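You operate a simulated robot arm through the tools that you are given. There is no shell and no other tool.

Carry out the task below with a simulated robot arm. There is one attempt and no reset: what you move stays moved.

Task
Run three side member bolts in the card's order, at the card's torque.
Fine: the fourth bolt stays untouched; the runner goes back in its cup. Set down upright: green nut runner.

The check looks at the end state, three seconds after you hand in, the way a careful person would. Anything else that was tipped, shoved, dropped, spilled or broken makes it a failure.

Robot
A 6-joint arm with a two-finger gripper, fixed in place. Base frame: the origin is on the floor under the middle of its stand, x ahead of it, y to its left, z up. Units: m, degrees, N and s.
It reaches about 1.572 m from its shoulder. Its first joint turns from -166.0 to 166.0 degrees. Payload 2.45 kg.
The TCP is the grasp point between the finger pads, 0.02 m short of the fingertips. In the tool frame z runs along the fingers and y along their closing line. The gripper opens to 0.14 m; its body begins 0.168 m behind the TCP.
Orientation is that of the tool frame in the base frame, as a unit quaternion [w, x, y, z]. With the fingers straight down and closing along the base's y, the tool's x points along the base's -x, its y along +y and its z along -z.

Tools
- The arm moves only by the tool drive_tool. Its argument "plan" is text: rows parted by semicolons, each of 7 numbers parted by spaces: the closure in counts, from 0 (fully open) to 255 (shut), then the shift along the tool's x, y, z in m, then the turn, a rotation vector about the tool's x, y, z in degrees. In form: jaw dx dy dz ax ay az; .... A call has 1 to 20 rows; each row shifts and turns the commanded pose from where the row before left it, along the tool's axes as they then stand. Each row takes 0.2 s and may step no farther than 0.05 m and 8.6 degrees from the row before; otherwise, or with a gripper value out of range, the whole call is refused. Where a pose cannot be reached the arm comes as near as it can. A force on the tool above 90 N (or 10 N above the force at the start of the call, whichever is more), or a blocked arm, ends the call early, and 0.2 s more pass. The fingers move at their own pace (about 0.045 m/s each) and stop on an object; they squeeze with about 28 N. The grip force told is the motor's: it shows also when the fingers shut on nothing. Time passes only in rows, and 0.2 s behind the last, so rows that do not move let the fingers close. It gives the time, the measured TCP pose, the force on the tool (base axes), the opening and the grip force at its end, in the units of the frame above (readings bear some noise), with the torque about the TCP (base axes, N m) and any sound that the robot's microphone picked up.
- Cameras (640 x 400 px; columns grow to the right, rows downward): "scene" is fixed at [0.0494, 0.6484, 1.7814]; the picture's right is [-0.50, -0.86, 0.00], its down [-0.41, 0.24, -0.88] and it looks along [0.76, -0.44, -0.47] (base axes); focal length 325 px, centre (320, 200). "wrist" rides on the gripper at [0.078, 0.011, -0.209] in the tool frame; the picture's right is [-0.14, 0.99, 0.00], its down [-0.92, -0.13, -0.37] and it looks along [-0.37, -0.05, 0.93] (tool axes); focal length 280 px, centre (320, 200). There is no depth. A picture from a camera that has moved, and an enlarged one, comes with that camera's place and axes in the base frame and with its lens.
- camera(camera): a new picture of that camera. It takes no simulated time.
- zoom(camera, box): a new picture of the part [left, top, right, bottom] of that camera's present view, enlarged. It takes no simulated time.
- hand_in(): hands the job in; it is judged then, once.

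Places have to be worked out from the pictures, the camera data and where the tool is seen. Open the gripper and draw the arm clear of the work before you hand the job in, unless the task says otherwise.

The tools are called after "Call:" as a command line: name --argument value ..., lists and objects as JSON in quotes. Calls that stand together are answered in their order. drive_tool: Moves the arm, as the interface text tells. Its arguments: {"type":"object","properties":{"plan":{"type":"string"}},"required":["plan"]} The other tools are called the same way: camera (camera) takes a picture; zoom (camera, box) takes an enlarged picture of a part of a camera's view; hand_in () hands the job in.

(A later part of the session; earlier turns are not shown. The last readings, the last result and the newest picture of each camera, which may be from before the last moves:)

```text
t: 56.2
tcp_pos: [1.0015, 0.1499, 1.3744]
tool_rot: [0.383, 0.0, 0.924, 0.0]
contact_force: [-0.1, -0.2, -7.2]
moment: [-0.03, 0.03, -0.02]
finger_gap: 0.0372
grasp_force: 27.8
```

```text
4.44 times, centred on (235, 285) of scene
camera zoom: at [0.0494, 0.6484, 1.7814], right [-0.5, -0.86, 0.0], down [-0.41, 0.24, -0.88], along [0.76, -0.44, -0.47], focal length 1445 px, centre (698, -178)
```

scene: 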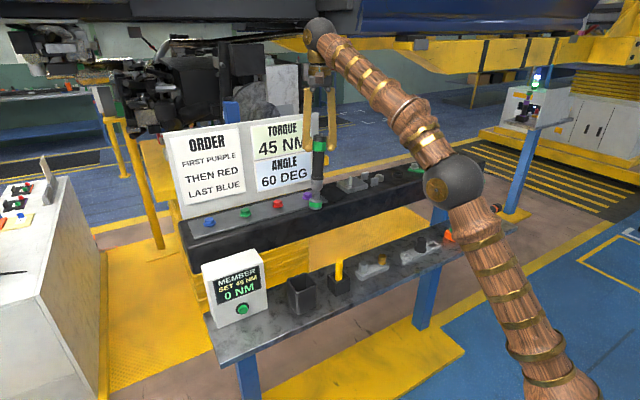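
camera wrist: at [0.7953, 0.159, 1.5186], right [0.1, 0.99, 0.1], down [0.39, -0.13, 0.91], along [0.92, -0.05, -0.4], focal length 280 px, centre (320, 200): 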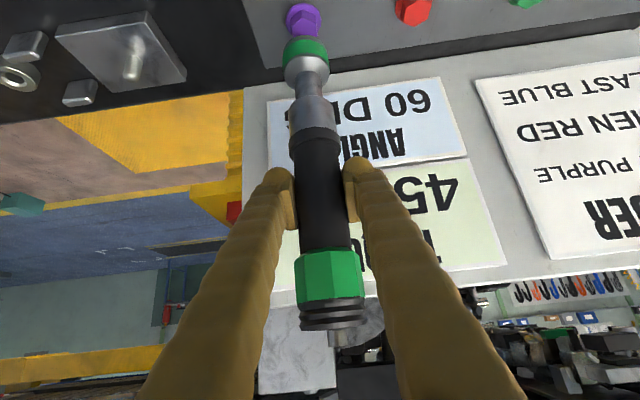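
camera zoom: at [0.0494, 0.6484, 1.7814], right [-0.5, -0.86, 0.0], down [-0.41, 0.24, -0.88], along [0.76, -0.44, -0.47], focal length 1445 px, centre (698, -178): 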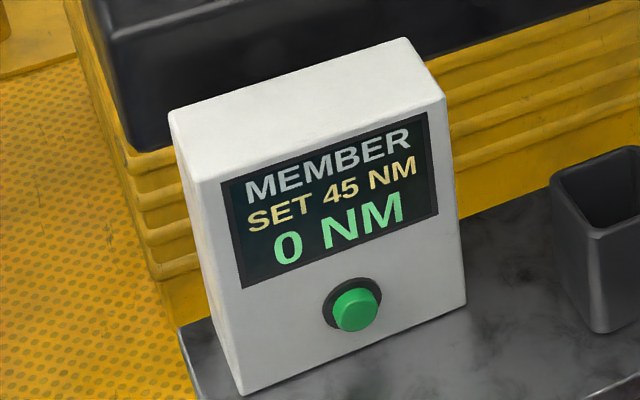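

The contact force vanished while holding, so the bolt may be turning in. Checking the socket and bolt.

Call:
zoom --camera "scene" --box '[280, 165, 340, 205]'

Call:
zoom --camera "wrist" --box '[270, 0, 350, 60]'

```text
10.00 times, centred on (310, 185) of scene
camera zoom: at [0.0494, 0.6484, 1.7814], right [-0.5, -0.86, 0.0], down [-0.41, 0.24, -0.88], along [0.76, -0.44, -0.47], focal length 3252 px, centre (420, 350)
```

zoom: 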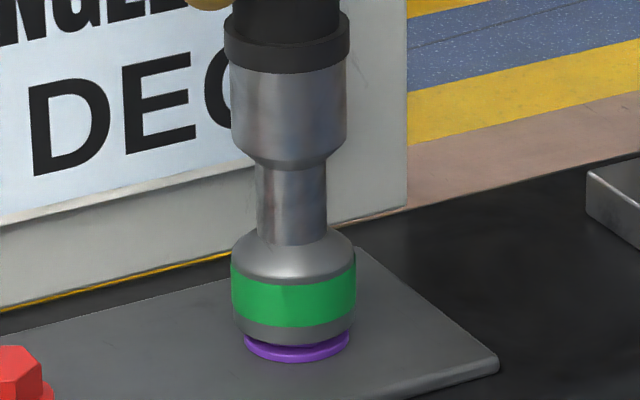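

```text
6.67 times, centred on (310, 30) of wrist
camera zoom: at [0.7982, 0.1614, 1.4685], right [0.1, 0.99, 0.1], down [0.39, -0.13, 0.91], along [0.92, -0.05, -0.4], focal length 1869 px, centre (387, 1333)
```

zoom: 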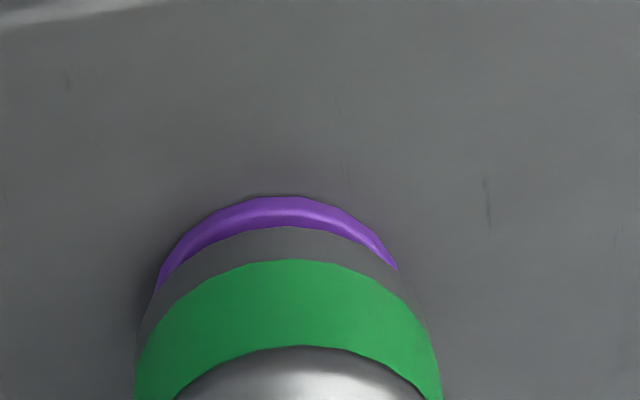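

The bolt has moved down as it runs in (flange edge 351→361 px). I'll keep following it down with 1 mm steps.

Call:
drive_tool --plan "255 0.0007 0 0.0007 0 0 0; 255 0.0007 0 0.0007 0 0 0; 255 0.0007 0 0.0007 0 0 0; 255 0 0 0 0 0 0"

Call:
zoom --camera "scene" --box '[280, 165, 340, 205]'

Call:
zoom --camera "scene" --box '[190, 240, 280, 330]'

```text
t: 57.2
tcp_pos: [1.0019, 0.1495, 1.373]
tool_rot: [0.383, 0.0, 0.924, 0.0]
contact_force: [0.0, -0.1, -6.7]
moment: [-0.03, -0.06, 0.0]
finger_gap: 0.0371
grasp_force: 28.4
```

```text
10.00 times, centred on (310, 185) of scene
camera zoom: at [0.0494, 0.6484, 1.7814], right [-0.5, -0.86, 0.0], down [-0.41, 0.24, -0.88], along [0.76, -0.44, -0.47], focal length 3252 px, centre (420, 350)
```

zoom: 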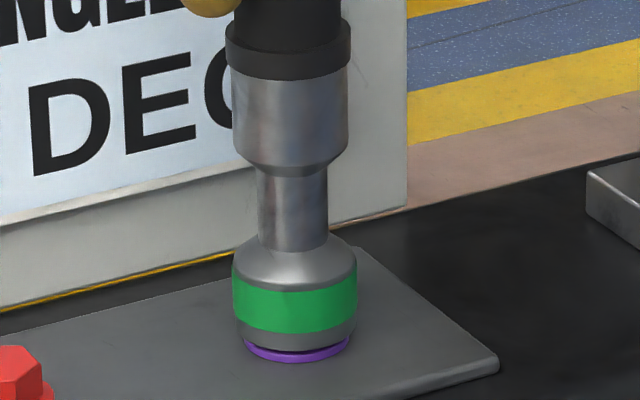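

```text
4.44 times, centred on (235, 285) of scene
camera zoom: at [0.0494, 0.6484, 1.7814], right [-0.5, -0.86, 0.0], down [-0.41, 0.24, -0.88], along [0.76, -0.44, -0.47], focal length 1445 px, centre (698, -178)
```

zoom: 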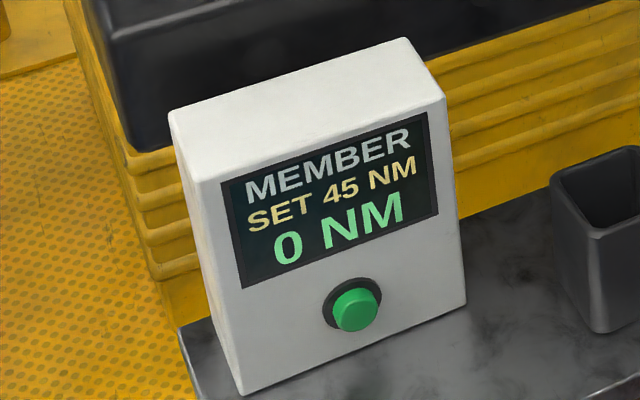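

Light touch only. Another 3 mm in small steps, then read.

Call:
drive_tool --plan "255 0.00106 0 0.00106 0 0 0; 255 0.00106 0 0.00106 0 0 0; 255 0 0 0 0 0 0"

Call:
zoom --camera "scene" --box '[280, 165, 340, 205]'

Call:
zoom --camera "scene" --box '[190, 240, 280, 330]'

```text
t: 58.0
tcp_pos: [1.0021, 0.1494, 1.3717]
tool_rot: [0.385, -0.001, 0.923, 0.001]
contact_force: [-2.0, -3.1, 18.1]
moment: [-0.35, 0.06, 0.12]
finger_gap: 0.037
grasp_force: 27.7
```

```text
10.00 times, centred on (310, 185) of scene
camera zoom: at [0.0494, 0.6484, 1.7814], right [-0.5, -0.86, 0.0], down [-0.41, 0.24, -0.88], along [0.76, -0.44, -0.47], focal length 3252 px, centre (420, 350)
```

zoom: 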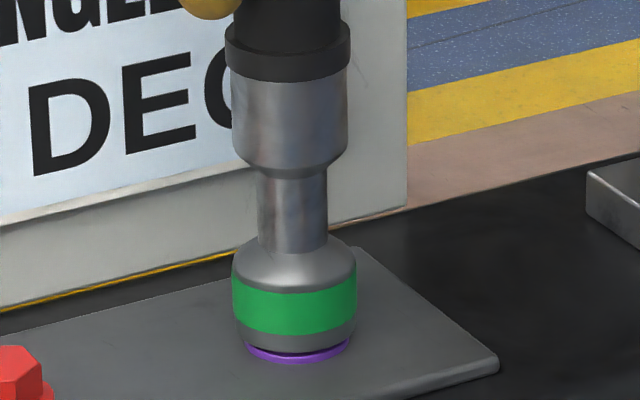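

```text
4.44 times, centred on (235, 285) of scene
camera zoom: at [0.0494, 0.6484, 1.7814], right [-0.5, -0.86, 0.0], down [-0.41, 0.24, -0.88], along [0.76, -0.44, -0.47], focal length 1445 px, centre (698, -178)
```

zoom: 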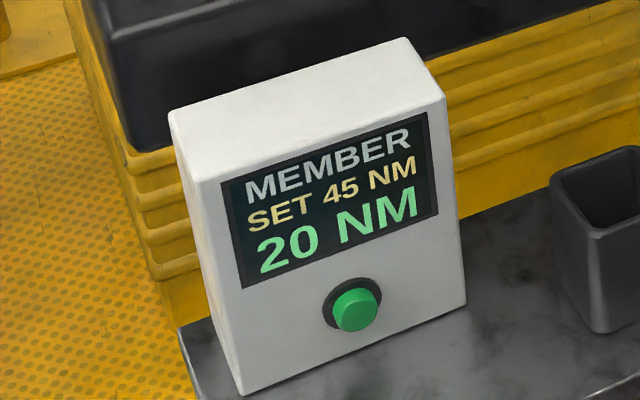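

The display climbed to 20 NM, so the runner works when pressed. I'll hold this pressure briefly and read again.

Call:
drive_tool --plan "255 0 0 0 0 0 0; 255 0 0 0 0 0 0"

Call:
zoom --camera "scene" --box '[190, 240, 280, 330]'

```text
t: 58.6
tcp_pos: [1.0028, 0.1494, 1.371]
tool_rot: [0.383, 0.0, 0.924, 0.001]
contact_force: [-0.2, -2.7, 28.3]
moment: [-0.04, -0.23, 0.07]
finger_gap: 0.037
grasp_force: 28.2
```

```text
4.44 times, centred on (235, 285) of scene
camera zoom: at [0.0494, 0.6484, 1.7814], right [-0.5, -0.86, 0.0], down [-0.41, 0.24, -0.88], along [0.76, -0.44, -0.47], focal length 1445 px, centre (698, -178)
```

zoom: 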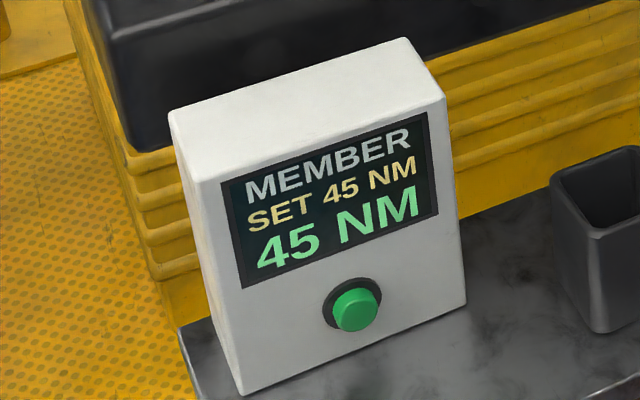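

45 NM reached at the 45 setting. Lifting straight off purple.

Call:
drive_tool --plan "255 -0.00212 0 -0.00212 0 0 0; 255 -0.00849 0 -0.00849 0 0 0; 255 -0.01414 0 -0.01414 0 0 0; 255 -0.01414 0 -0.01414 0 0 0; 255 0 0 0 0 0 0; 255 0 0 0 0 0 0"

Call:
zoom --camera "scene" --box '[250, 120, 370, 230]'

Call:
zoom --camera "scene" --box '[190, 240, 280, 330]'

Call:
camera --camera "wrist"

```text
t: 60.0
tcp_pos: [1.0024, 0.1479, 1.4234]
tool_rot: [0.382, 0.0, 0.924, 0.0]
contact_force: [0.4, 0.4, -7.8]
moment: [-0.03, 0.03, -0.01]
finger_gap: 0.0371
grasp_force: 28.0
```

```text
3.64 times, centred on (310, 175) of scene
camera zoom: at [0.0494, 0.6484, 1.7814], right [-0.5, -0.86, 0.0], down [-0.41, 0.24, -0.88], along [0.76, -0.44, -0.47], focal length 1183 px, centre (356, 291)
```

zoom: 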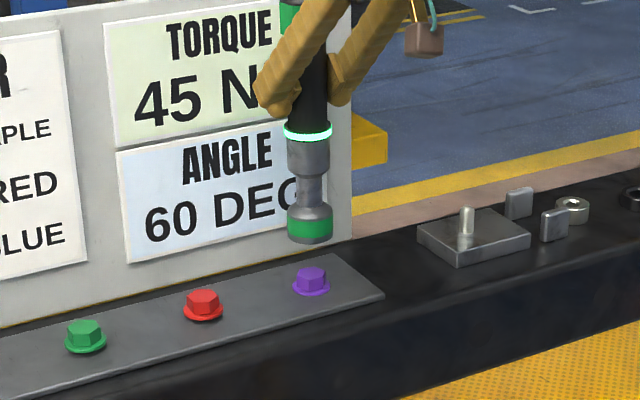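

```text
4.44 times, centred on (235, 285) of scene
camera zoom: at [0.0494, 0.6484, 1.7814], right [-0.5, -0.86, 0.0], down [-0.41, 0.24, -0.88], along [0.76, -0.44, -0.47], focal length 1445 px, centre (698, -178)
```

zoom: 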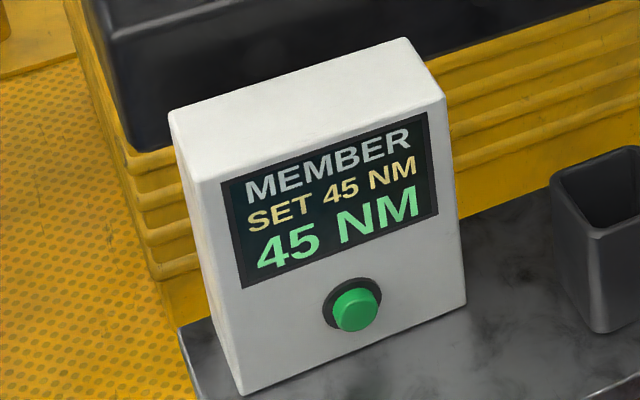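

```text
taken
camera wrist: at [0.7987, 0.1602, 1.5174], right [0.1, 0.99, 0.1], down [0.39, -0.13, 0.91], along [0.92, -0.05, -0.4], focal length 280 px, centre (320, 200)
```

wrist: 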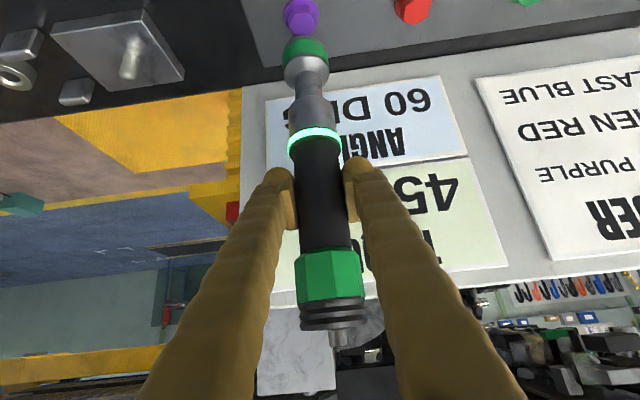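

The ring on the runner glows green and the display holds 45 NM, so purple is done. Red is next, so I'll shift +y by 0.1195 m at hover height and check alignment.

Call:
drive_tool --plan "255 0 0.0398 0 0 0 0; 255 0 0.0398 0 0 0 0; 255 0 0.0399 0 0 0 0; 255 0 0 0 0 0 0; 255 0 0 0 0 0 0"

Call:
zoom --camera "wrist" --box '[270, 0, 350, 60]'

Call:
zoom --camera "scene" --box '[250, 175, 310, 215]'

```text
t: 61.2
tcp_pos: [1.0042, 0.2699, 1.4252]
tool_rot: [0.383, -0.001, 0.924, 0.001]
contact_force: [-0.1, -0.4, -7.5]
moment: [-0.02, 0.04, 0.03]
finger_gap: 0.0371
grasp_force: 28.3
```

```text
6.67 times, centred on (310, 30) of wrist
camera zoom: at [0.8001, 0.2816, 1.5181], right [0.1, 0.99, 0.1], down [0.39, -0.13, 0.91], along [0.92, -0.05, -0.4], focal length 1869 px, centre (387, 1333)
```

zoom: 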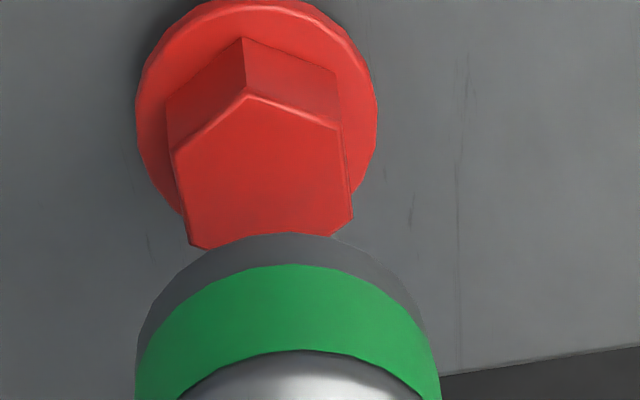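

```text
10.00 times, centred on (280, 195) of scene
camera zoom: at [0.0494, 0.6484, 1.7814], right [-0.5, -0.86, 0.0], down [-0.41, 0.24, -0.88], along [0.76, -0.44, -0.47], focal length 3252 px, centre (720, 250)
```

zoom: 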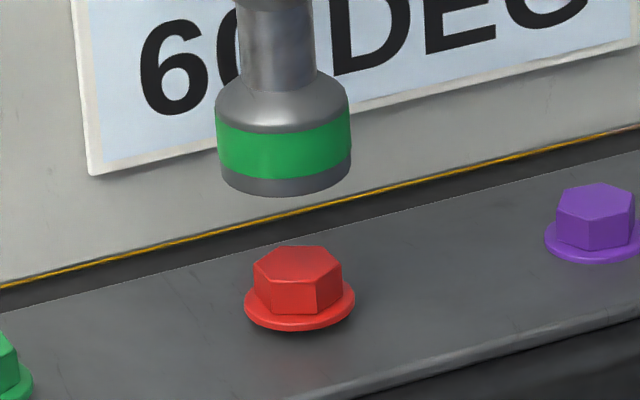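

The socket is about (+3, +0.8) mm from red's axis. I'll correct and descend to just above the head.

Call:
drive_tool --plan "255 0.0021 -0.0008 -0.0021 0 0 0; 255 0.01414 0 0.01414 0 0 0; 255 0.00919 0 0.00919 0 0 0; 255 0 0 0 0 0 0; 255 0 0 0 0 0 0"

Call:
zoom --camera "wrist" --box '[270, 0, 350, 60]'

Call:
zoom --camera "scene" --box '[250, 175, 310, 215]'

```text
t: 62.4
tcp_pos: [1.0, 0.2682, 1.3912]
tool_rot: [0.382, 0.0, 0.924, 0.0]
contact_force: [0.1, -0.4, -7.9]
moment: [0.01, 0.01, 0.0]
finger_gap: 0.0372
grasp_force: 28.1
```

```text
6.67 times, centred on (310, 30) of wrist
camera zoom: at [0.7961, 0.2784, 1.485], right [0.1, 0.99, 0.1], down [0.39, -0.13, 0.91], along [0.92, -0.05, -0.4], focal length 1869 px, centre (387, 1333)
```

zoom: 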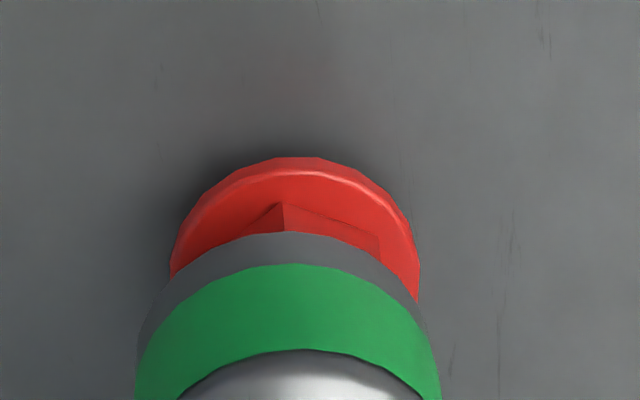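

```text
10.00 times, centred on (280, 195) of scene
camera zoom: at [0.0494, 0.6484, 1.7814], right [-0.5, -0.86, 0.0], down [-0.41, 0.24, -0.88], along [0.76, -0.44, -0.47], focal length 3252 px, centre (720, 250)
```

zoom: 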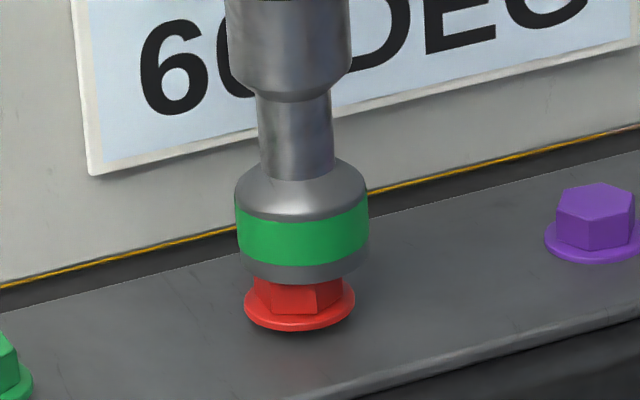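

At this height the socket reads about (−1.3, −2.6) mm off, so the arm may have still been settling earlier. I'll correct, wait and recheck.

Call:
drive_tool --plan "255 -0.0009 0.0026 0.0009 0 0 0; 255 0 0 0 0 0 0; 255 0 0 0 0 0 0; 255 0 0 0 0 0 0"

Call:
zoom --camera "wrist" --box '[270, 0, 350, 60]'

Call:
zoom --camera "scene" --box '[250, 175, 310, 215]'

```text
t: 63.4
tcp_pos: [1.0018, 0.2703, 1.3924]
tool_rot: [0.382, -0.001, 0.924, 0.001]
contact_force: [-0.5, 0.1, -8.0]
moment: [0.0, 0.0, 0.0]
finger_gap: 0.0368
grasp_force: 27.8
```

```text
6.67 times, centred on (310, 30) of wrist
camera zoom: at [0.7973, 0.2816, 1.4853], right [0.1, 0.99, 0.1], down [0.39, -0.13, 0.91], along [0.92, -0.05, -0.4], focal length 1869 px, centre (387, 1333)
```

zoom: 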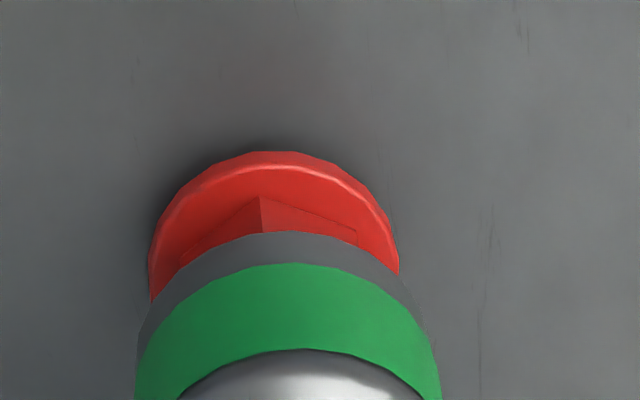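

```text
10.00 times, centred on (280, 195) of scene
camera zoom: at [0.0494, 0.6484, 1.7814], right [-0.5, -0.86, 0.0], down [-0.41, 0.24, -0.88], along [0.76, -0.44, -0.47], focal length 3252 px, centre (720, 250)
```

zoom: 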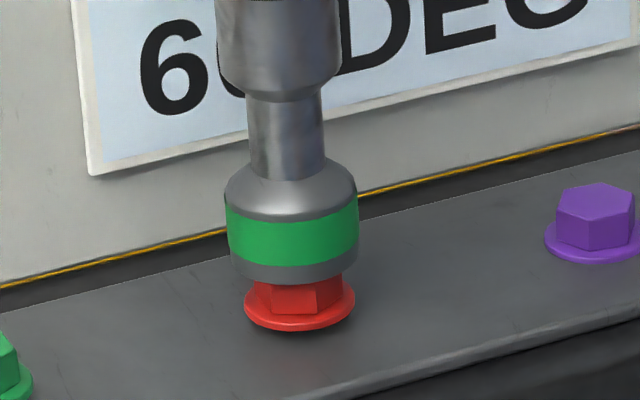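

Both views now match the alignment I had at purple. I'll descend 12 mm in 2 mm steps.

Call:
drive_tool --plan "255 0.00141 -0.0003 0.00141 0 0 0; 255 0.00141 0 0.00141 0 0 0; 255 0.00141 0 0.00141 0 0 0; 255 0.00141 0 0.00141 0 0 0; 255 0.00141 0 0.00141 0 0 0; 255 0.00141 0 0.00141 0 0 0; 255 0 0 0 0 0 0"

Call:
zoom --camera "scene" --box '[250, 175, 310, 215]'

Call:
zoom --camera "scene" --box '[190, 240, 280, 330]'

```text
t: 65.0
tcp_pos: [1.0012, 0.2721, 1.3784]
tool_rot: [0.383, 0.0, 0.924, 0.0]
contact_force: [0.1, -0.4, -7.7]
moment: [-0.04, 0.01, -0.01]
finger_gap: 0.0372
grasp_force: 28.7
```

```text
10.00 times, centred on (280, 195) of scene
camera zoom: at [0.0494, 0.6484, 1.7814], right [-0.5, -0.86, 0.0], down [-0.41, 0.24, -0.88], along [0.76, -0.44, -0.47], focal length 3252 px, centre (720, 250)
```

zoom: 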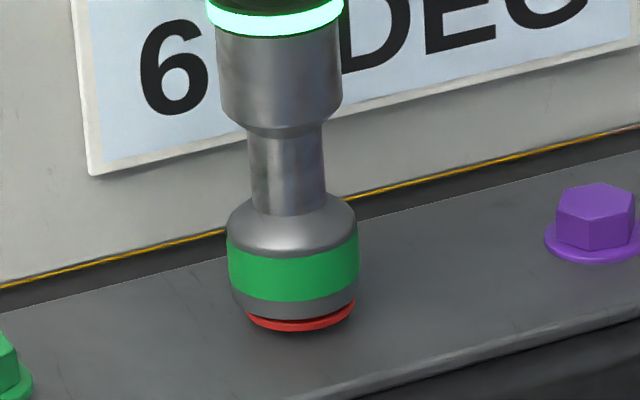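

```text
4.44 times, centred on (235, 285) of scene
camera zoom: at [0.0494, 0.6484, 1.7814], right [-0.5, -0.86, 0.0], down [-0.41, 0.24, -0.88], along [0.76, -0.44, -0.47], focal length 1445 px, centre (698, -178)
```

zoom: 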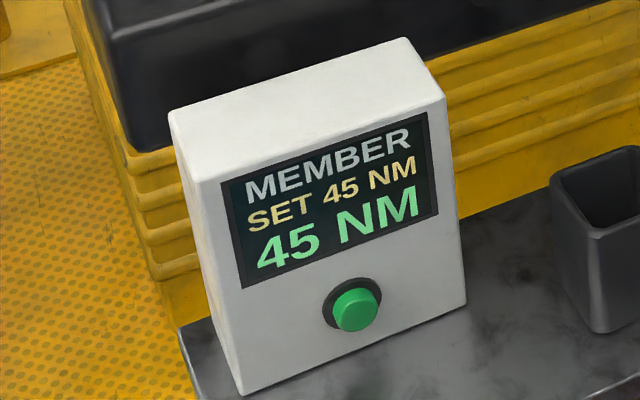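

The socket is over red's head with no load. Another 3 mm, then a short hold.

Call:
drive_tool --plan "255 0.00106 0 0.00106 0 0 0; 255 0.00106 0 0.00106 0 0 0; 255 0 0 0 0 0 0; 255 0 0 0 0 0 0; 255 0 0 0 0 0 0"

Call:
zoom --camera "scene" --box '[250, 175, 310, 215]'

Call:
zoom --camera "scene" --box '[190, 240, 280, 330]'

```text
t: 66.2
tcp_pos: [1.0017, 0.2706, 1.374]
tool_rot: [0.381, 0.0, 0.924, 0.0]
contact_force: [-0.2, 0.2, -7.6]
moment: [0.01, -0.02, -0.01]
finger_gap: 0.037
grasp_force: 28.2
```

```text
10.00 times, centred on (280, 195) of scene
camera zoom: at [0.0494, 0.6484, 1.7814], right [-0.5, -0.86, 0.0], down [-0.41, 0.24, -0.88], along [0.76, -0.44, -0.47], focal length 3252 px, centre (720, 250)
```

zoom: 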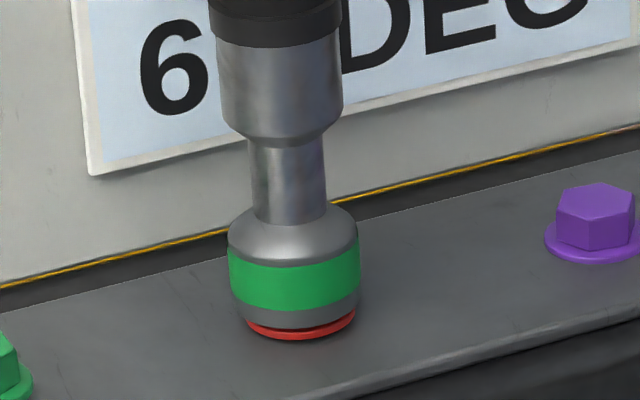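

```text
4.44 times, centred on (235, 285) of scene
camera zoom: at [0.0494, 0.6484, 1.7814], right [-0.5, -0.86, 0.0], down [-0.41, 0.24, -0.88], along [0.76, -0.44, -0.47], focal length 1445 px, centre (698, -178)
```

zoom: 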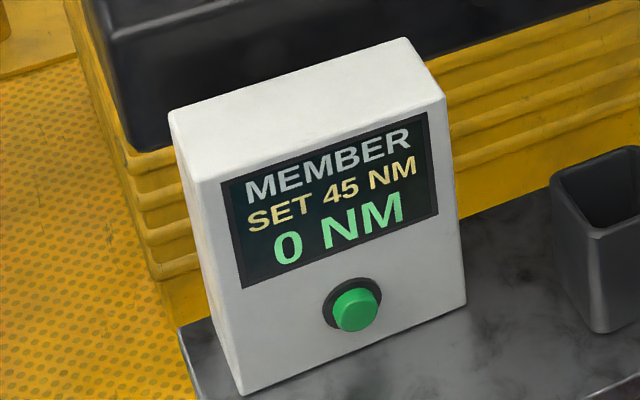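

It engaged: the display reset to 0 and the bolt is moving down. Following it with 3 mm more.

Call:
drive_tool --plan "255 0.00106 0 0.00106 0 0 0; 255 0.00106 0 0.00106 0 0 0; 255 0 0 0 0 0 0; 255 0 0 0 0 0 0"

Call:
zoom --camera "scene" --box '[190, 240, 280, 330]'

Call:
zoom --camera "scene" --box '[250, 175, 310, 215]'

```text
t: 67.2
tcp_pos: [1.0028, 0.2719, 1.3745]
tool_rot: [0.383, 0.001, 0.924, 0.0]
contact_force: [-0.5, -0.6, 1.4]
moment: [-0.05, -0.02, 0.04]
finger_gap: 0.0369
grasp_force: 27.9
```

```text
4.44 times, centred on (235, 285) of scene
camera zoom: at [0.0494, 0.6484, 1.7814], right [-0.5, -0.86, 0.0], down [-0.41, 0.24, -0.88], along [0.76, -0.44, -0.47], focal length 1445 px, centre (698, -178)
```

zoom: 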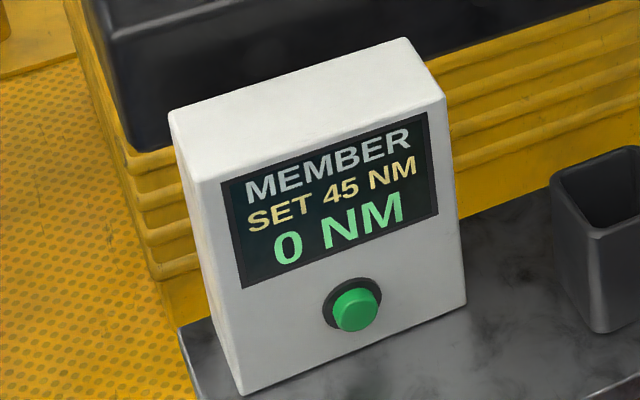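

```text
10.00 times, centred on (280, 195) of scene
camera zoom: at [0.0494, 0.6484, 1.7814], right [-0.5, -0.86, 0.0], down [-0.41, 0.24, -0.88], along [0.76, -0.44, -0.47], focal length 3252 px, centre (720, 250)
```

zoom: 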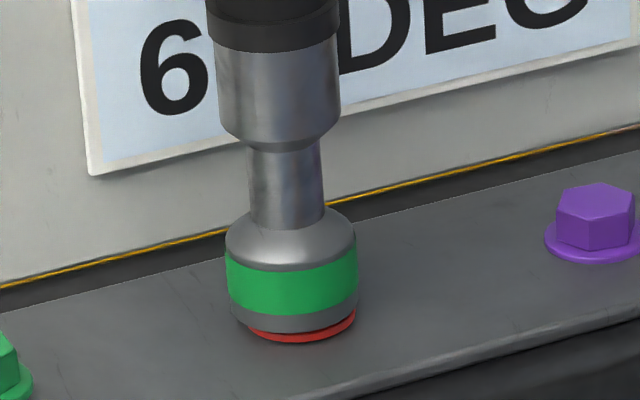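

About 9 N of contact. Pressing 1.5 mm more and holding.

Call:
drive_tool --plan "255 0.00106 0 0.00106 0 0 0; 255 0 0 0 0 0 0; 255 0 0 0 0 0 0"

Call:
zoom --camera "scene" --box '[190, 240, 280, 330]'

Call:
zoom --camera "scene" --box '[250, 175, 310, 215]'

```text
t: 68.0
tcp_pos: [0.9998, 0.2715, 1.3729]
tool_rot: [0.384, 0.0, 0.923, 0.0]
contact_force: [-1.7, -0.5, 16.6]
moment: [-0.04, -0.11, 0.01]
finger_gap: 0.0367
grasp_force: 27.8
```

```text
4.44 times, centred on (235, 285) of scene
camera zoom: at [0.0494, 0.6484, 1.7814], right [-0.5, -0.86, 0.0], down [-0.41, 0.24, -0.88], along [0.76, -0.44, -0.47], focal length 1445 px, centre (698, -178)
```

zoom: 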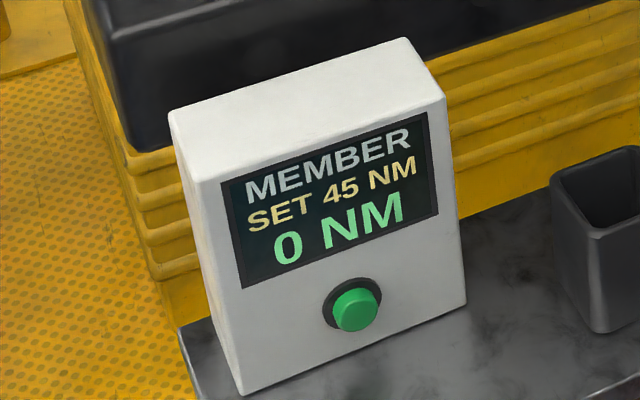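

```text
10.00 times, centred on (280, 195) of scene
camera zoom: at [0.0494, 0.6484, 1.7814], right [-0.5, -0.86, 0.0], down [-0.41, 0.24, -0.88], along [0.76, -0.44, -0.47], focal length 3252 px, centre (720, 250)
```

zoom: 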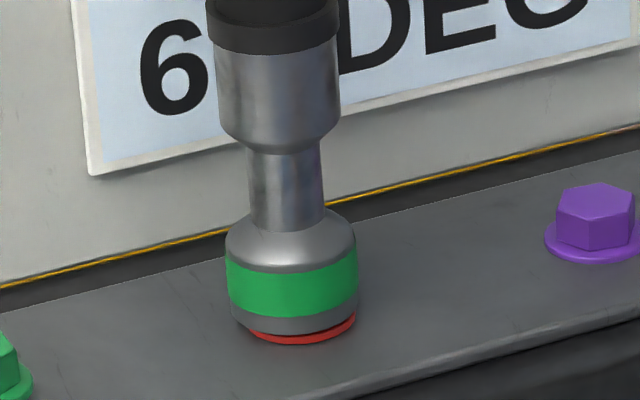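

About 24 N with 0 NM so far. I'll hold a little longer to see if torque builds.

Call:
drive_tool --plan "255 0 0 0 0 0 0; 255 0 0 0 0 0 0; 255 0 0 0 0 0 0"

Call:
zoom --camera "scene" --box '[190, 240, 280, 330]'

Call:
zoom --camera "wrist" --box '[270, 0, 350, 60]'

```text
t: 68.8
tcp_pos: [1.0025, 0.2712, 1.3718]
tool_rot: [0.382, -0.001, 0.924, 0.001]
contact_force: [-0.9, -0.9, 14.1]
moment: [0.06, -0.3, 0.04]
finger_gap: 0.0369
grasp_force: 28.0
```

```text
4.44 times, centred on (235, 285) of scene
camera zoom: at [0.0494, 0.6484, 1.7814], right [-0.5, -0.86, 0.0], down [-0.41, 0.24, -0.88], along [0.76, -0.44, -0.47], focal length 1445 px, centre (698, -178)
```

zoom: 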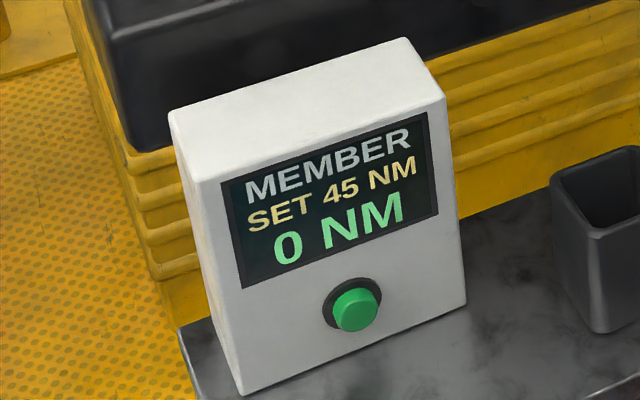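

```text
6.67 times, centred on (310, 30) of wrist
camera zoom: at [0.7971, 0.2833, 1.4648], right [0.1, 0.99, 0.1], down [0.39, -0.13, 0.91], along [0.92, -0.05, -0.4], focal length 1869 px, centre (387, 1333)
```

zoom: 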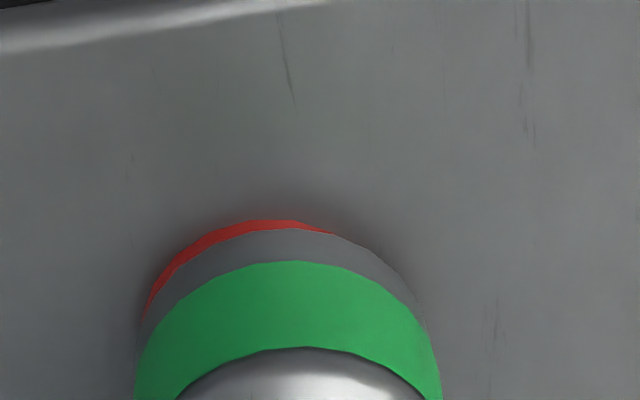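

The wrist view shows the flange only on the left, so the socket sits about 2.4 mm too far in +y and isn't driving. I'll lift 2 mm, shift back and press again.

Call:
drive_tool --plan "255 -0.00141 0 -0.00141 0 0 0; 255 0.0007 -0.0024 -0.0007 0 0 0; 255 0 0 0 0 0 0; 255 0 0 0 0 0 0"

Call:
zoom --camera "wrist" --box '[270, 0, 350, 60]'

Call:
zoom --camera "scene" --box '[250, 175, 310, 215]'

Call:
zoom --camera "scene" --box '[190, 240, 280, 330]'

```text
t: 69.8
tcp_pos: [1.0006, 0.2695, 1.3725]
tool_rot: [0.382, 0.0, 0.924, 0.0]
contact_force: [0.2, -0.2, -8.3]
moment: [-0.01, 0.01, 0.01]
finger_gap: 0.0366
grasp_force: 27.2
```

```text
6.67 times, centred on (310, 30) of wrist
camera zoom: at [0.7961, 0.2807, 1.4655], right [0.1, 0.99, 0.1], down [0.39, -0.13, 0.91], along [0.92, -0.05, -0.4], focal length 1869 px, centre (387, 1333)
```

zoom: 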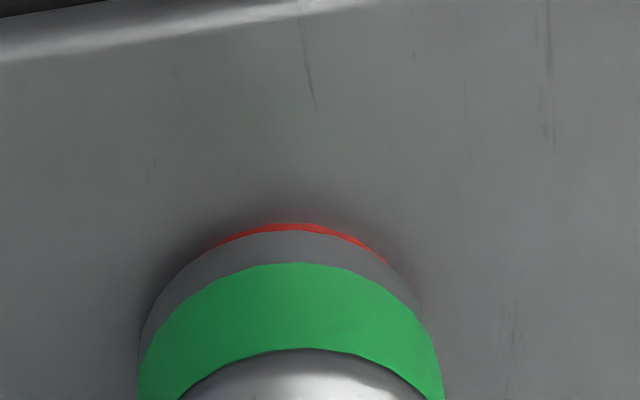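

```text
10.00 times, centred on (280, 195) of scene
camera zoom: at [0.0494, 0.6484, 1.7814], right [-0.5, -0.86, 0.0], down [-0.41, 0.24, -0.88], along [0.76, -0.44, -0.47], focal length 3252 px, centre (720, 250)
```

zoom: 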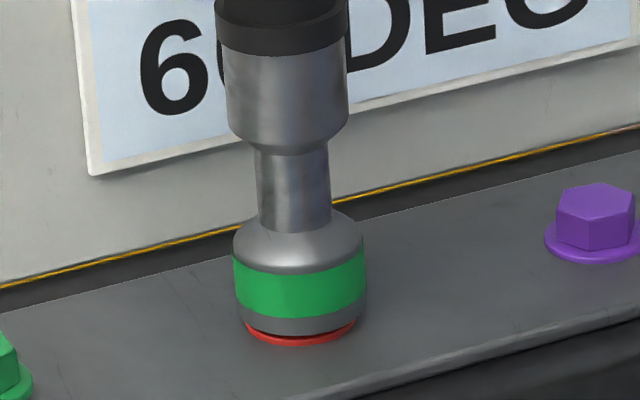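

```text
4.44 times, centred on (235, 285) of scene
camera zoom: at [0.0494, 0.6484, 1.7814], right [-0.5, -0.86, 0.0], down [-0.41, 0.24, -0.88], along [0.76, -0.44, -0.47], focal length 1445 px, centre (698, -178)
```

zoom: 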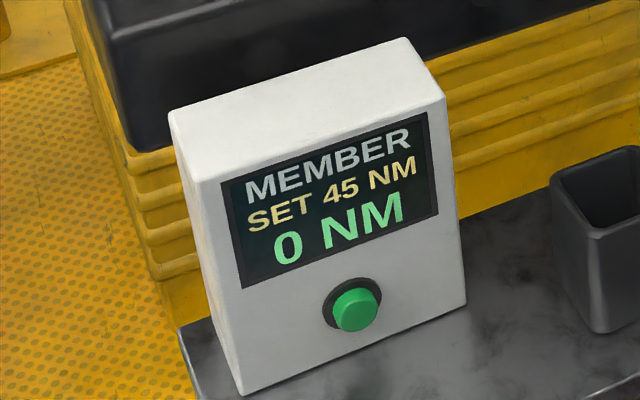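

Now the flange shows symmetrically. Pressing down 3 mm in small steps.

Call:
drive_tool --plan "255 0.00106 0 0.00106 0 0 0; 255 0.00106 0 0.00106 0 0 0; 255 0 0 0 0 0 0"

Call:
zoom --camera "scene" --box '[190, 240, 280, 330]'

Call:
zoom --camera "scene" --box '[250, 175, 310, 215]'

```text
t: 70.6
tcp_pos: [0.9991, 0.268, 1.3728]
tool_rot: [0.384, 0.0, 0.923, 0.001]
contact_force: [-5.5, -0.6, 13.1]
moment: [-0.1, 0.44, 0.02]
finger_gap: 0.0368
grasp_force: 27.7
```

```text
4.44 times, centred on (235, 285) of scene
camera zoom: at [0.0494, 0.6484, 1.7814], right [-0.5, -0.86, 0.0], down [-0.41, 0.24, -0.88], along [0.76, -0.44, -0.47], focal length 1445 px, centre (698, -178)
```

zoom: 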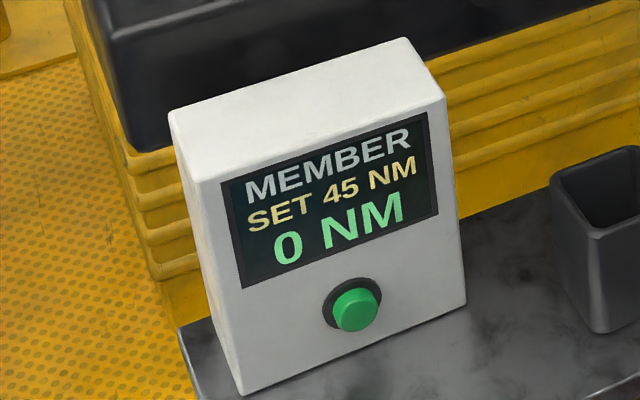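

```text
10.00 times, centred on (280, 195) of scene
camera zoom: at [0.0494, 0.6484, 1.7814], right [-0.5, -0.86, 0.0], down [-0.41, 0.24, -0.88], along [0.76, -0.44, -0.47], focal length 3252 px, centre (720, 250)
```

zoom: 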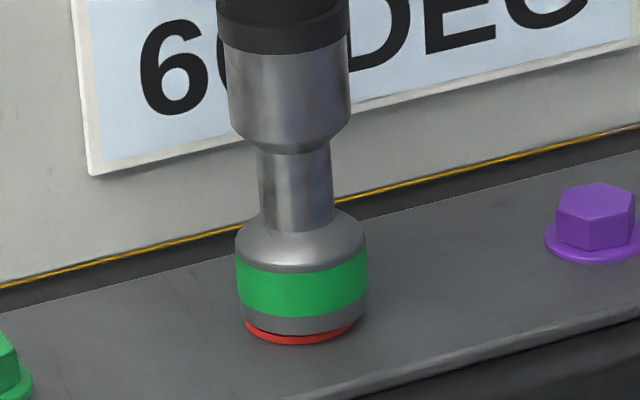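

About 21 N of contact again, so holding briefly.

Call:
drive_tool --plan "255 0 0 0 0 0 0; 255 0 0 0 0 0 0; 255 0 0 0 0 0 0"

Call:
zoom --camera "scene" --box '[190, 240, 280, 330]'

Call:
zoom --camera "wrist" --box '[270, 0, 350, 60]'

Call:
zoom --camera "scene" --box '[250, 175, 310, 215]'

```text
t: 71.4
tcp_pos: [0.9999, 0.2692, 1.3709]
tool_rot: [0.384, 0.0, 0.923, 0.0]
contact_force: [-0.3, -1.4, 16.9]
moment: [-0.05, -0.29, 0.17]
finger_gap: 0.0368
grasp_force: 28.1
```

```text
4.44 times, centred on (235, 285) of scene
camera zoom: at [0.0494, 0.6484, 1.7814], right [-0.5, -0.86, 0.0], down [-0.41, 0.24, -0.88], along [0.76, -0.44, -0.47], focal length 1445 px, centre (698, -178)
```

zoom: 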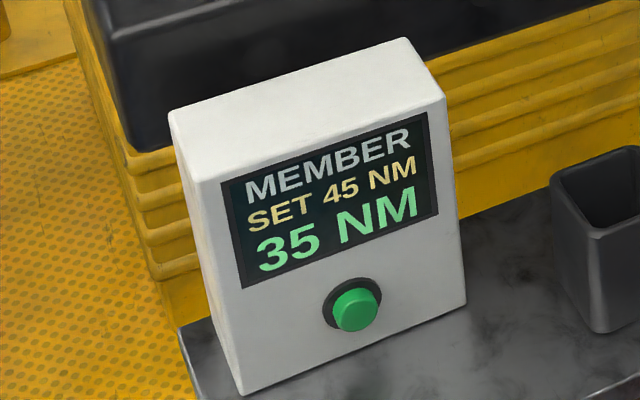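

```text
6.67 times, centred on (310, 30) of wrist
camera zoom: at [0.7957, 0.2801, 1.4643], right [0.1, 0.99, 0.1], down [0.39, -0.13, 0.91], along [0.92, -0.05, -0.4], focal length 1869 px, centre (387, 1333)
```

zoom: 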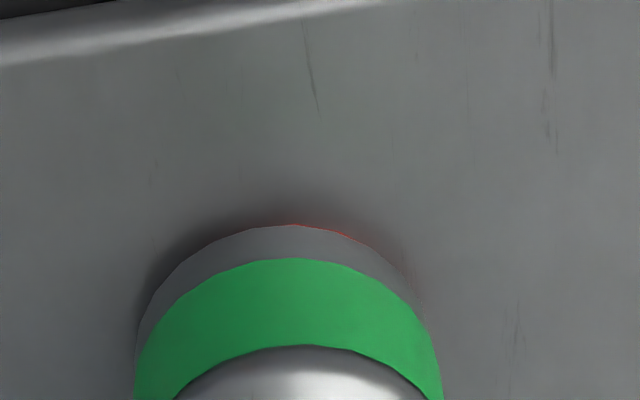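

```text
10.00 times, centred on (280, 195) of scene
camera zoom: at [0.0494, 0.6484, 1.7814], right [-0.5, -0.86, 0.0], down [-0.41, 0.24, -0.88], along [0.76, -0.44, -0.47], focal length 3252 px, centre (720, 250)
```

zoom: 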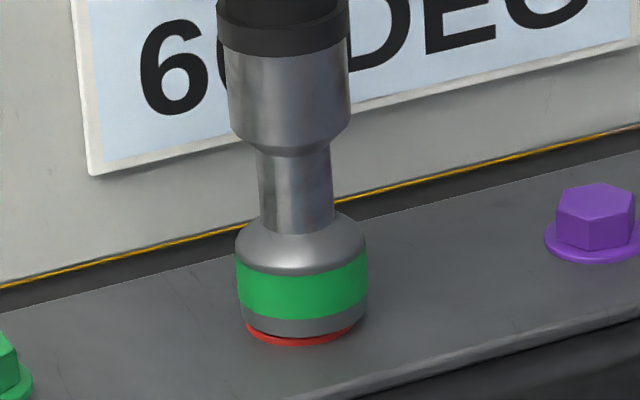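

35 NM and climbing. One more short hold.

Call:
drive_tool --plan "255 0 0 0 0 0 0"

Call:
zoom --camera "scene" --box '[190, 240, 280, 330]'

```text
t: 71.8
tcp_pos: [0.9992, 0.2688, 1.3704]
tool_rot: [0.384, -0.001, 0.923, 0.001]
contact_force: [-0.4, -0.6, 17.8]
moment: [-0.03, -0.22, 0.0]
finger_gap: 0.0369
grasp_force: 27.6
```

```text
4.44 times, centred on (235, 285) of scene
camera zoom: at [0.0494, 0.6484, 1.7814], right [-0.5, -0.86, 0.0], down [-0.41, 0.24, -0.88], along [0.76, -0.44, -0.47], focal length 1445 px, centre (698, -178)
```

zoom: 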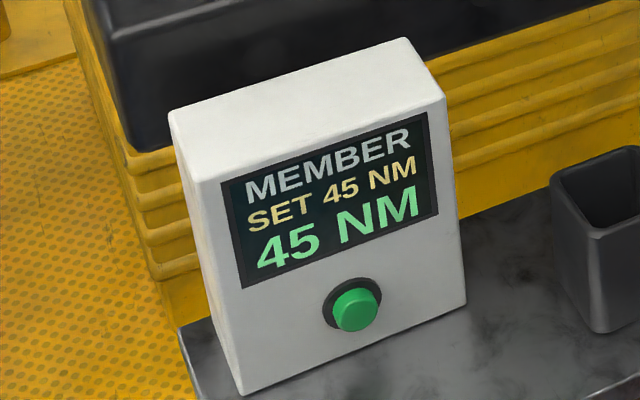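

45 NM on red. Checking the runner's done-ring before I lift.

Call:
zoom --camera "scene" --box '[240, 130, 330, 215]'

```text
4.71 times, centred on (285, 172) of scene
camera zoom: at [0.0494, 0.6484, 1.7814], right [-0.5, -0.86, 0.0], down [-0.41, 0.24, -0.88], along [0.76, -0.44, -0.47], focal length 1530 px, centre (485, 329)
```

zoom: 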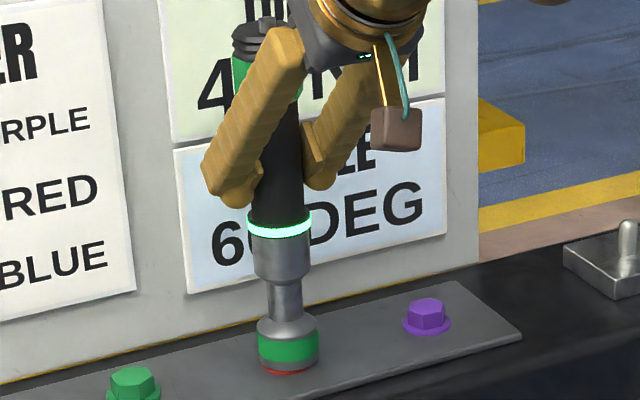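

The done ring is lit, so red is finished. I'll lift, pull back 5 cm so the path stays clear of the green bolt, move along to blue and come forward again.

Call:
drive_tool --plan "255 -0.00212 0 -0.00212 0 0 0; 255 -0.00849 0 -0.00849 0 0 0; 255 -0.01414 0 -0.01414 0 0 0; 255 -0.01414 0 -0.01414 0 0 0; 255 -0.00707 0 -0.00707 0 0 0; 255 0.01768 0 -0.01768 0 0 0; 255 0.01768 0 -0.01768 0 0 0; 255 0 0.0399 0 0 0 0; 255 0 0.0399 0 0 0 0; 255 0 0.0399 0 0 0 0; 255 0 0.0399 0 0 0 0; 255 0 0.0399 0 0 0 0; 255 0 0.0399 0 0 0 0; 255 0 0 0 0 0 0; 255 0 0 0 0 0 0"

Call:
zoom --camera "scene" --box '[170, 120, 330, 240]'

Call:
camera --camera "wrist"

```text
t: 75.0
tcp_pos: [0.9478, 0.5047, 1.4331]
tool_rot: [0.383, 0.001, 0.924, 0.0]
contact_force: [-0.5, 0.2, -8.2]
moment: [0.03, 0.0, -0.04]
finger_gap: 0.0371
grasp_force: 27.5
```

```text
3.33 times, centred on (250, 180) of scene
camera zoom: at [0.0494, 0.6484, 1.7814], right [-0.5, -0.86, 0.0], down [-0.41, 0.24, -0.88], along [0.76, -0.44, -0.47], focal length 1084 px, centre (553, 267)
```

zoom: 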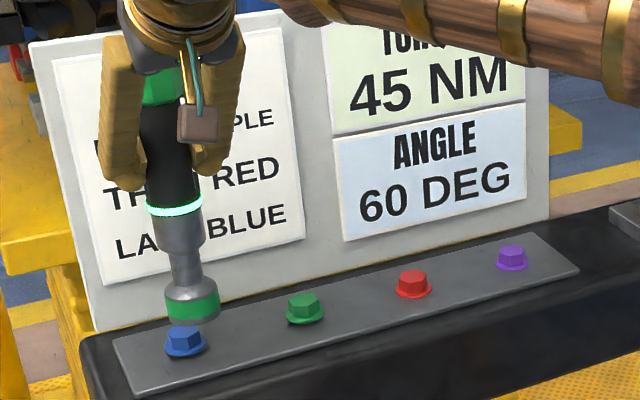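

```text
taken
camera wrist: at [0.7438, 0.5163, 1.5269], right [0.1, 0.99, 0.1], down [0.39, -0.13, 0.91], along [0.92, -0.05, -0.4], focal length 280 px, centre (320, 200)
```

wrist: 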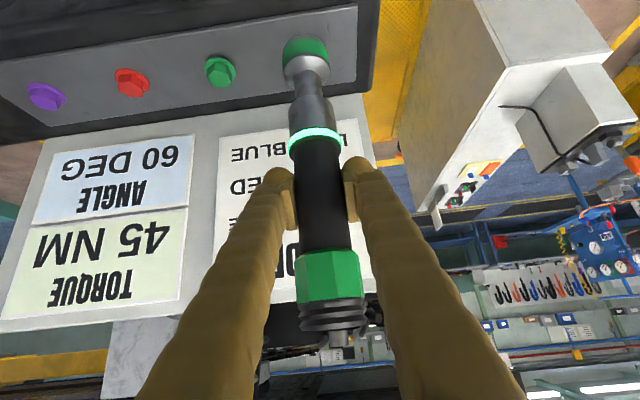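

Within reach, no flags, and the fourth bolt is well clear. I'll come forward 5 cm over blue and measure.

Call:
drive_tool --plan "255 -0.01768 0 0.01768 0 0 0; 255 -0.01768 0 0.01768 0 0 0; 255 0 0 0 0 0 0; 255 0 0 0 0 0 0; 255 0 0 0 0 0 0"

Call:
zoom --camera "wrist" --box '[270, 0, 350, 60]'

Call:
zoom --camera "scene" --box '[180, 190, 240, 230]'

```text
t: 76.2
tcp_pos: [1.0, 0.5055, 1.4346]
tool_rot: [0.383, 0.0, 0.924, 0.0]
contact_force: [-0.9, 0.1, -8.0]
moment: [0.01, -0.02, -0.04]
finger_gap: 0.0369
grasp_force: 27.6
```

```text
6.67 times, centred on (310, 30) of wrist
camera zoom: at [0.7957, 0.517, 1.5278], right [0.1, 0.99, 0.1], down [0.39, -0.13, 0.91], along [0.92, -0.05, -0.4], focal length 1869 px, centre (387, 1333)
```

zoom: 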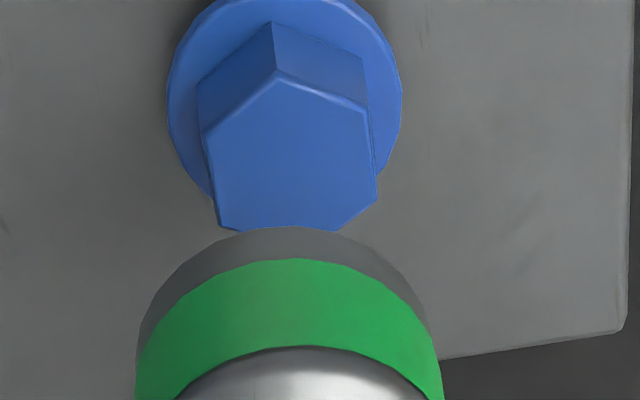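

```text
10.00 times, centred on (210, 210) of scene
camera zoom: at [0.0494, 0.6484, 1.7814], right [-0.5, -0.86, 0.0], down [-0.41, 0.24, -0.88], along [0.76, -0.44, -0.47], focal length 3252 px, centre (1420, 100)
```

zoom: 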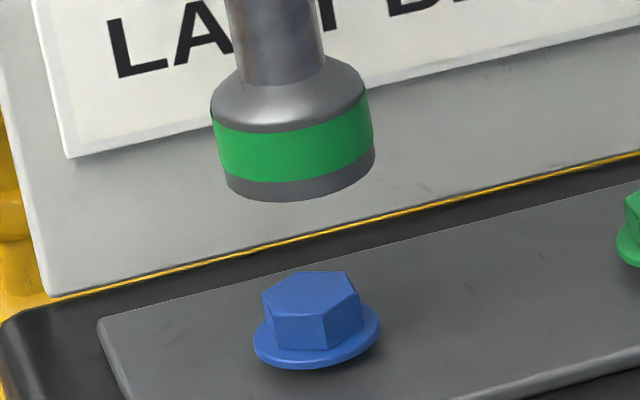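

Blue's axis is about 4.3 mm further in +y. I'll shift and descend to just above the head, then remeasure.

Call:
drive_tool --plan "255 0 0.0043 0 0 0 0; 255 0.01414 0 0.01414 0 0 0; 255 0.01485 0 0.01485 0 0 0; 255 0 0 0 0 0 0; 255 0 0 0 0 0 0; 255 0 0 0 0 0 0"

Call:
zoom --camera "wrist" --box '[270, 0, 350, 60]'

Call:
zoom --camera "scene" --box '[180, 190, 240, 230]'

```text
t: 77.6
tcp_pos: [1.002, 0.5104, 1.3942]
tool_rot: [0.382, 0.0, 0.924, 0.0]
contact_force: [-0.5, -0.9, -7.3]
moment: [-0.01, 0.02, -0.01]
finger_gap: 0.0371
grasp_force: 28.1
```

```text
6.67 times, centred on (310, 30) of wrist
camera zoom: at [0.7974, 0.5229, 1.4875], right [0.1, 0.99, 0.1], down [0.39, -0.13, 0.91], along [0.92, -0.05, -0.4], focal length 1869 px, centre (387, 1333)
```

zoom: 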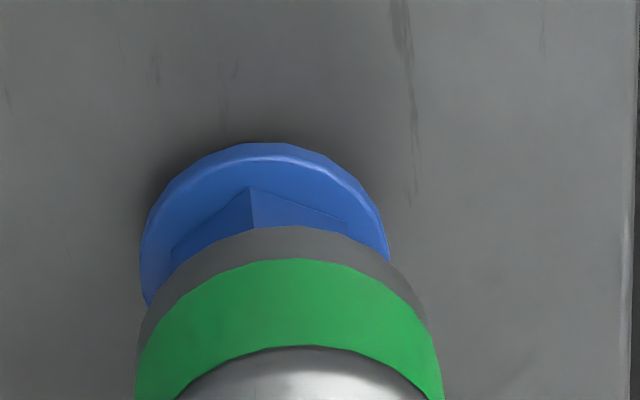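

```text
10.00 times, centred on (210, 210) of scene
camera zoom: at [0.0494, 0.6484, 1.7814], right [-0.5, -0.86, 0.0], down [-0.41, 0.24, -0.88], along [0.76, -0.44, -0.47], focal length 3252 px, centre (1420, 100)
```

zoom: 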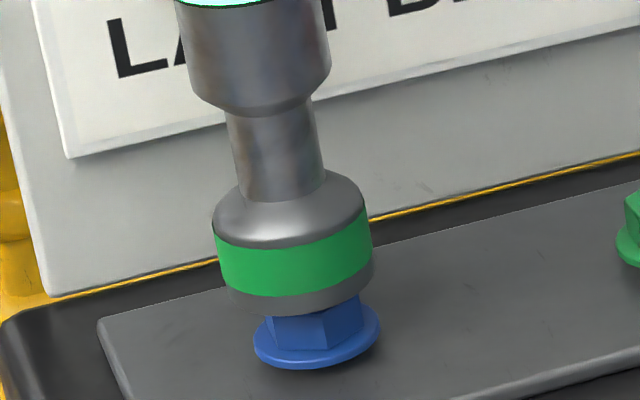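

The socket is now about (+1, +1.7) mm past blue's axis. A small correction, then recheck.

Call:
drive_tool --plan "255 0.0007 -0.0017 -0.0007 0 0 0; 255 0 0 0 0 0 0; 255 0 0 0 0 0 0; 255 0 0 0 0 0 0"

Call:
zoom --camera "wrist" --box '[270, 0, 350, 60]'

Call:
zoom --camera "scene" --box '[180, 190, 240, 230]'

```text
t: 78.6
tcp_pos: [1.0004, 0.5093, 1.3945]
tool_rot: [0.384, -0.001, 0.924, 0.001]
contact_force: [-0.5, 0.1, -7.2]
moment: [-0.03, -0.01, -0.02]
finger_gap: 0.0368
grasp_force: 28.1
```

```text
6.67 times, centred on (310, 30) of wrist
camera zoom: at [0.7959, 0.521, 1.4877], right [0.1, 0.99, 0.1], down [0.39, -0.13, 0.91], along [0.92, -0.05, -0.4], focal length 1869 px, centre (387, 1333)
```

zoom: 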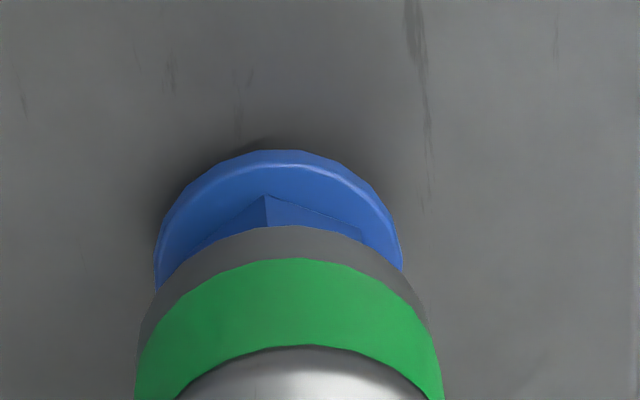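

```text
10.00 times, centred on (210, 210) of scene
camera zoom: at [0.0494, 0.6484, 1.7814], right [-0.5, -0.86, 0.0], down [-0.41, 0.24, -0.88], along [0.76, -0.44, -0.47], focal length 3252 px, centre (1420, 100)
```

zoom: 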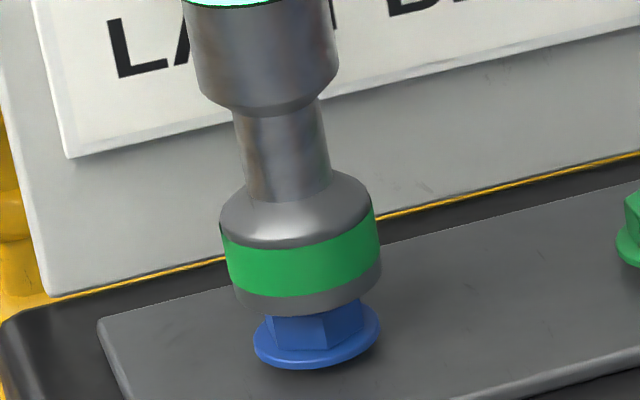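

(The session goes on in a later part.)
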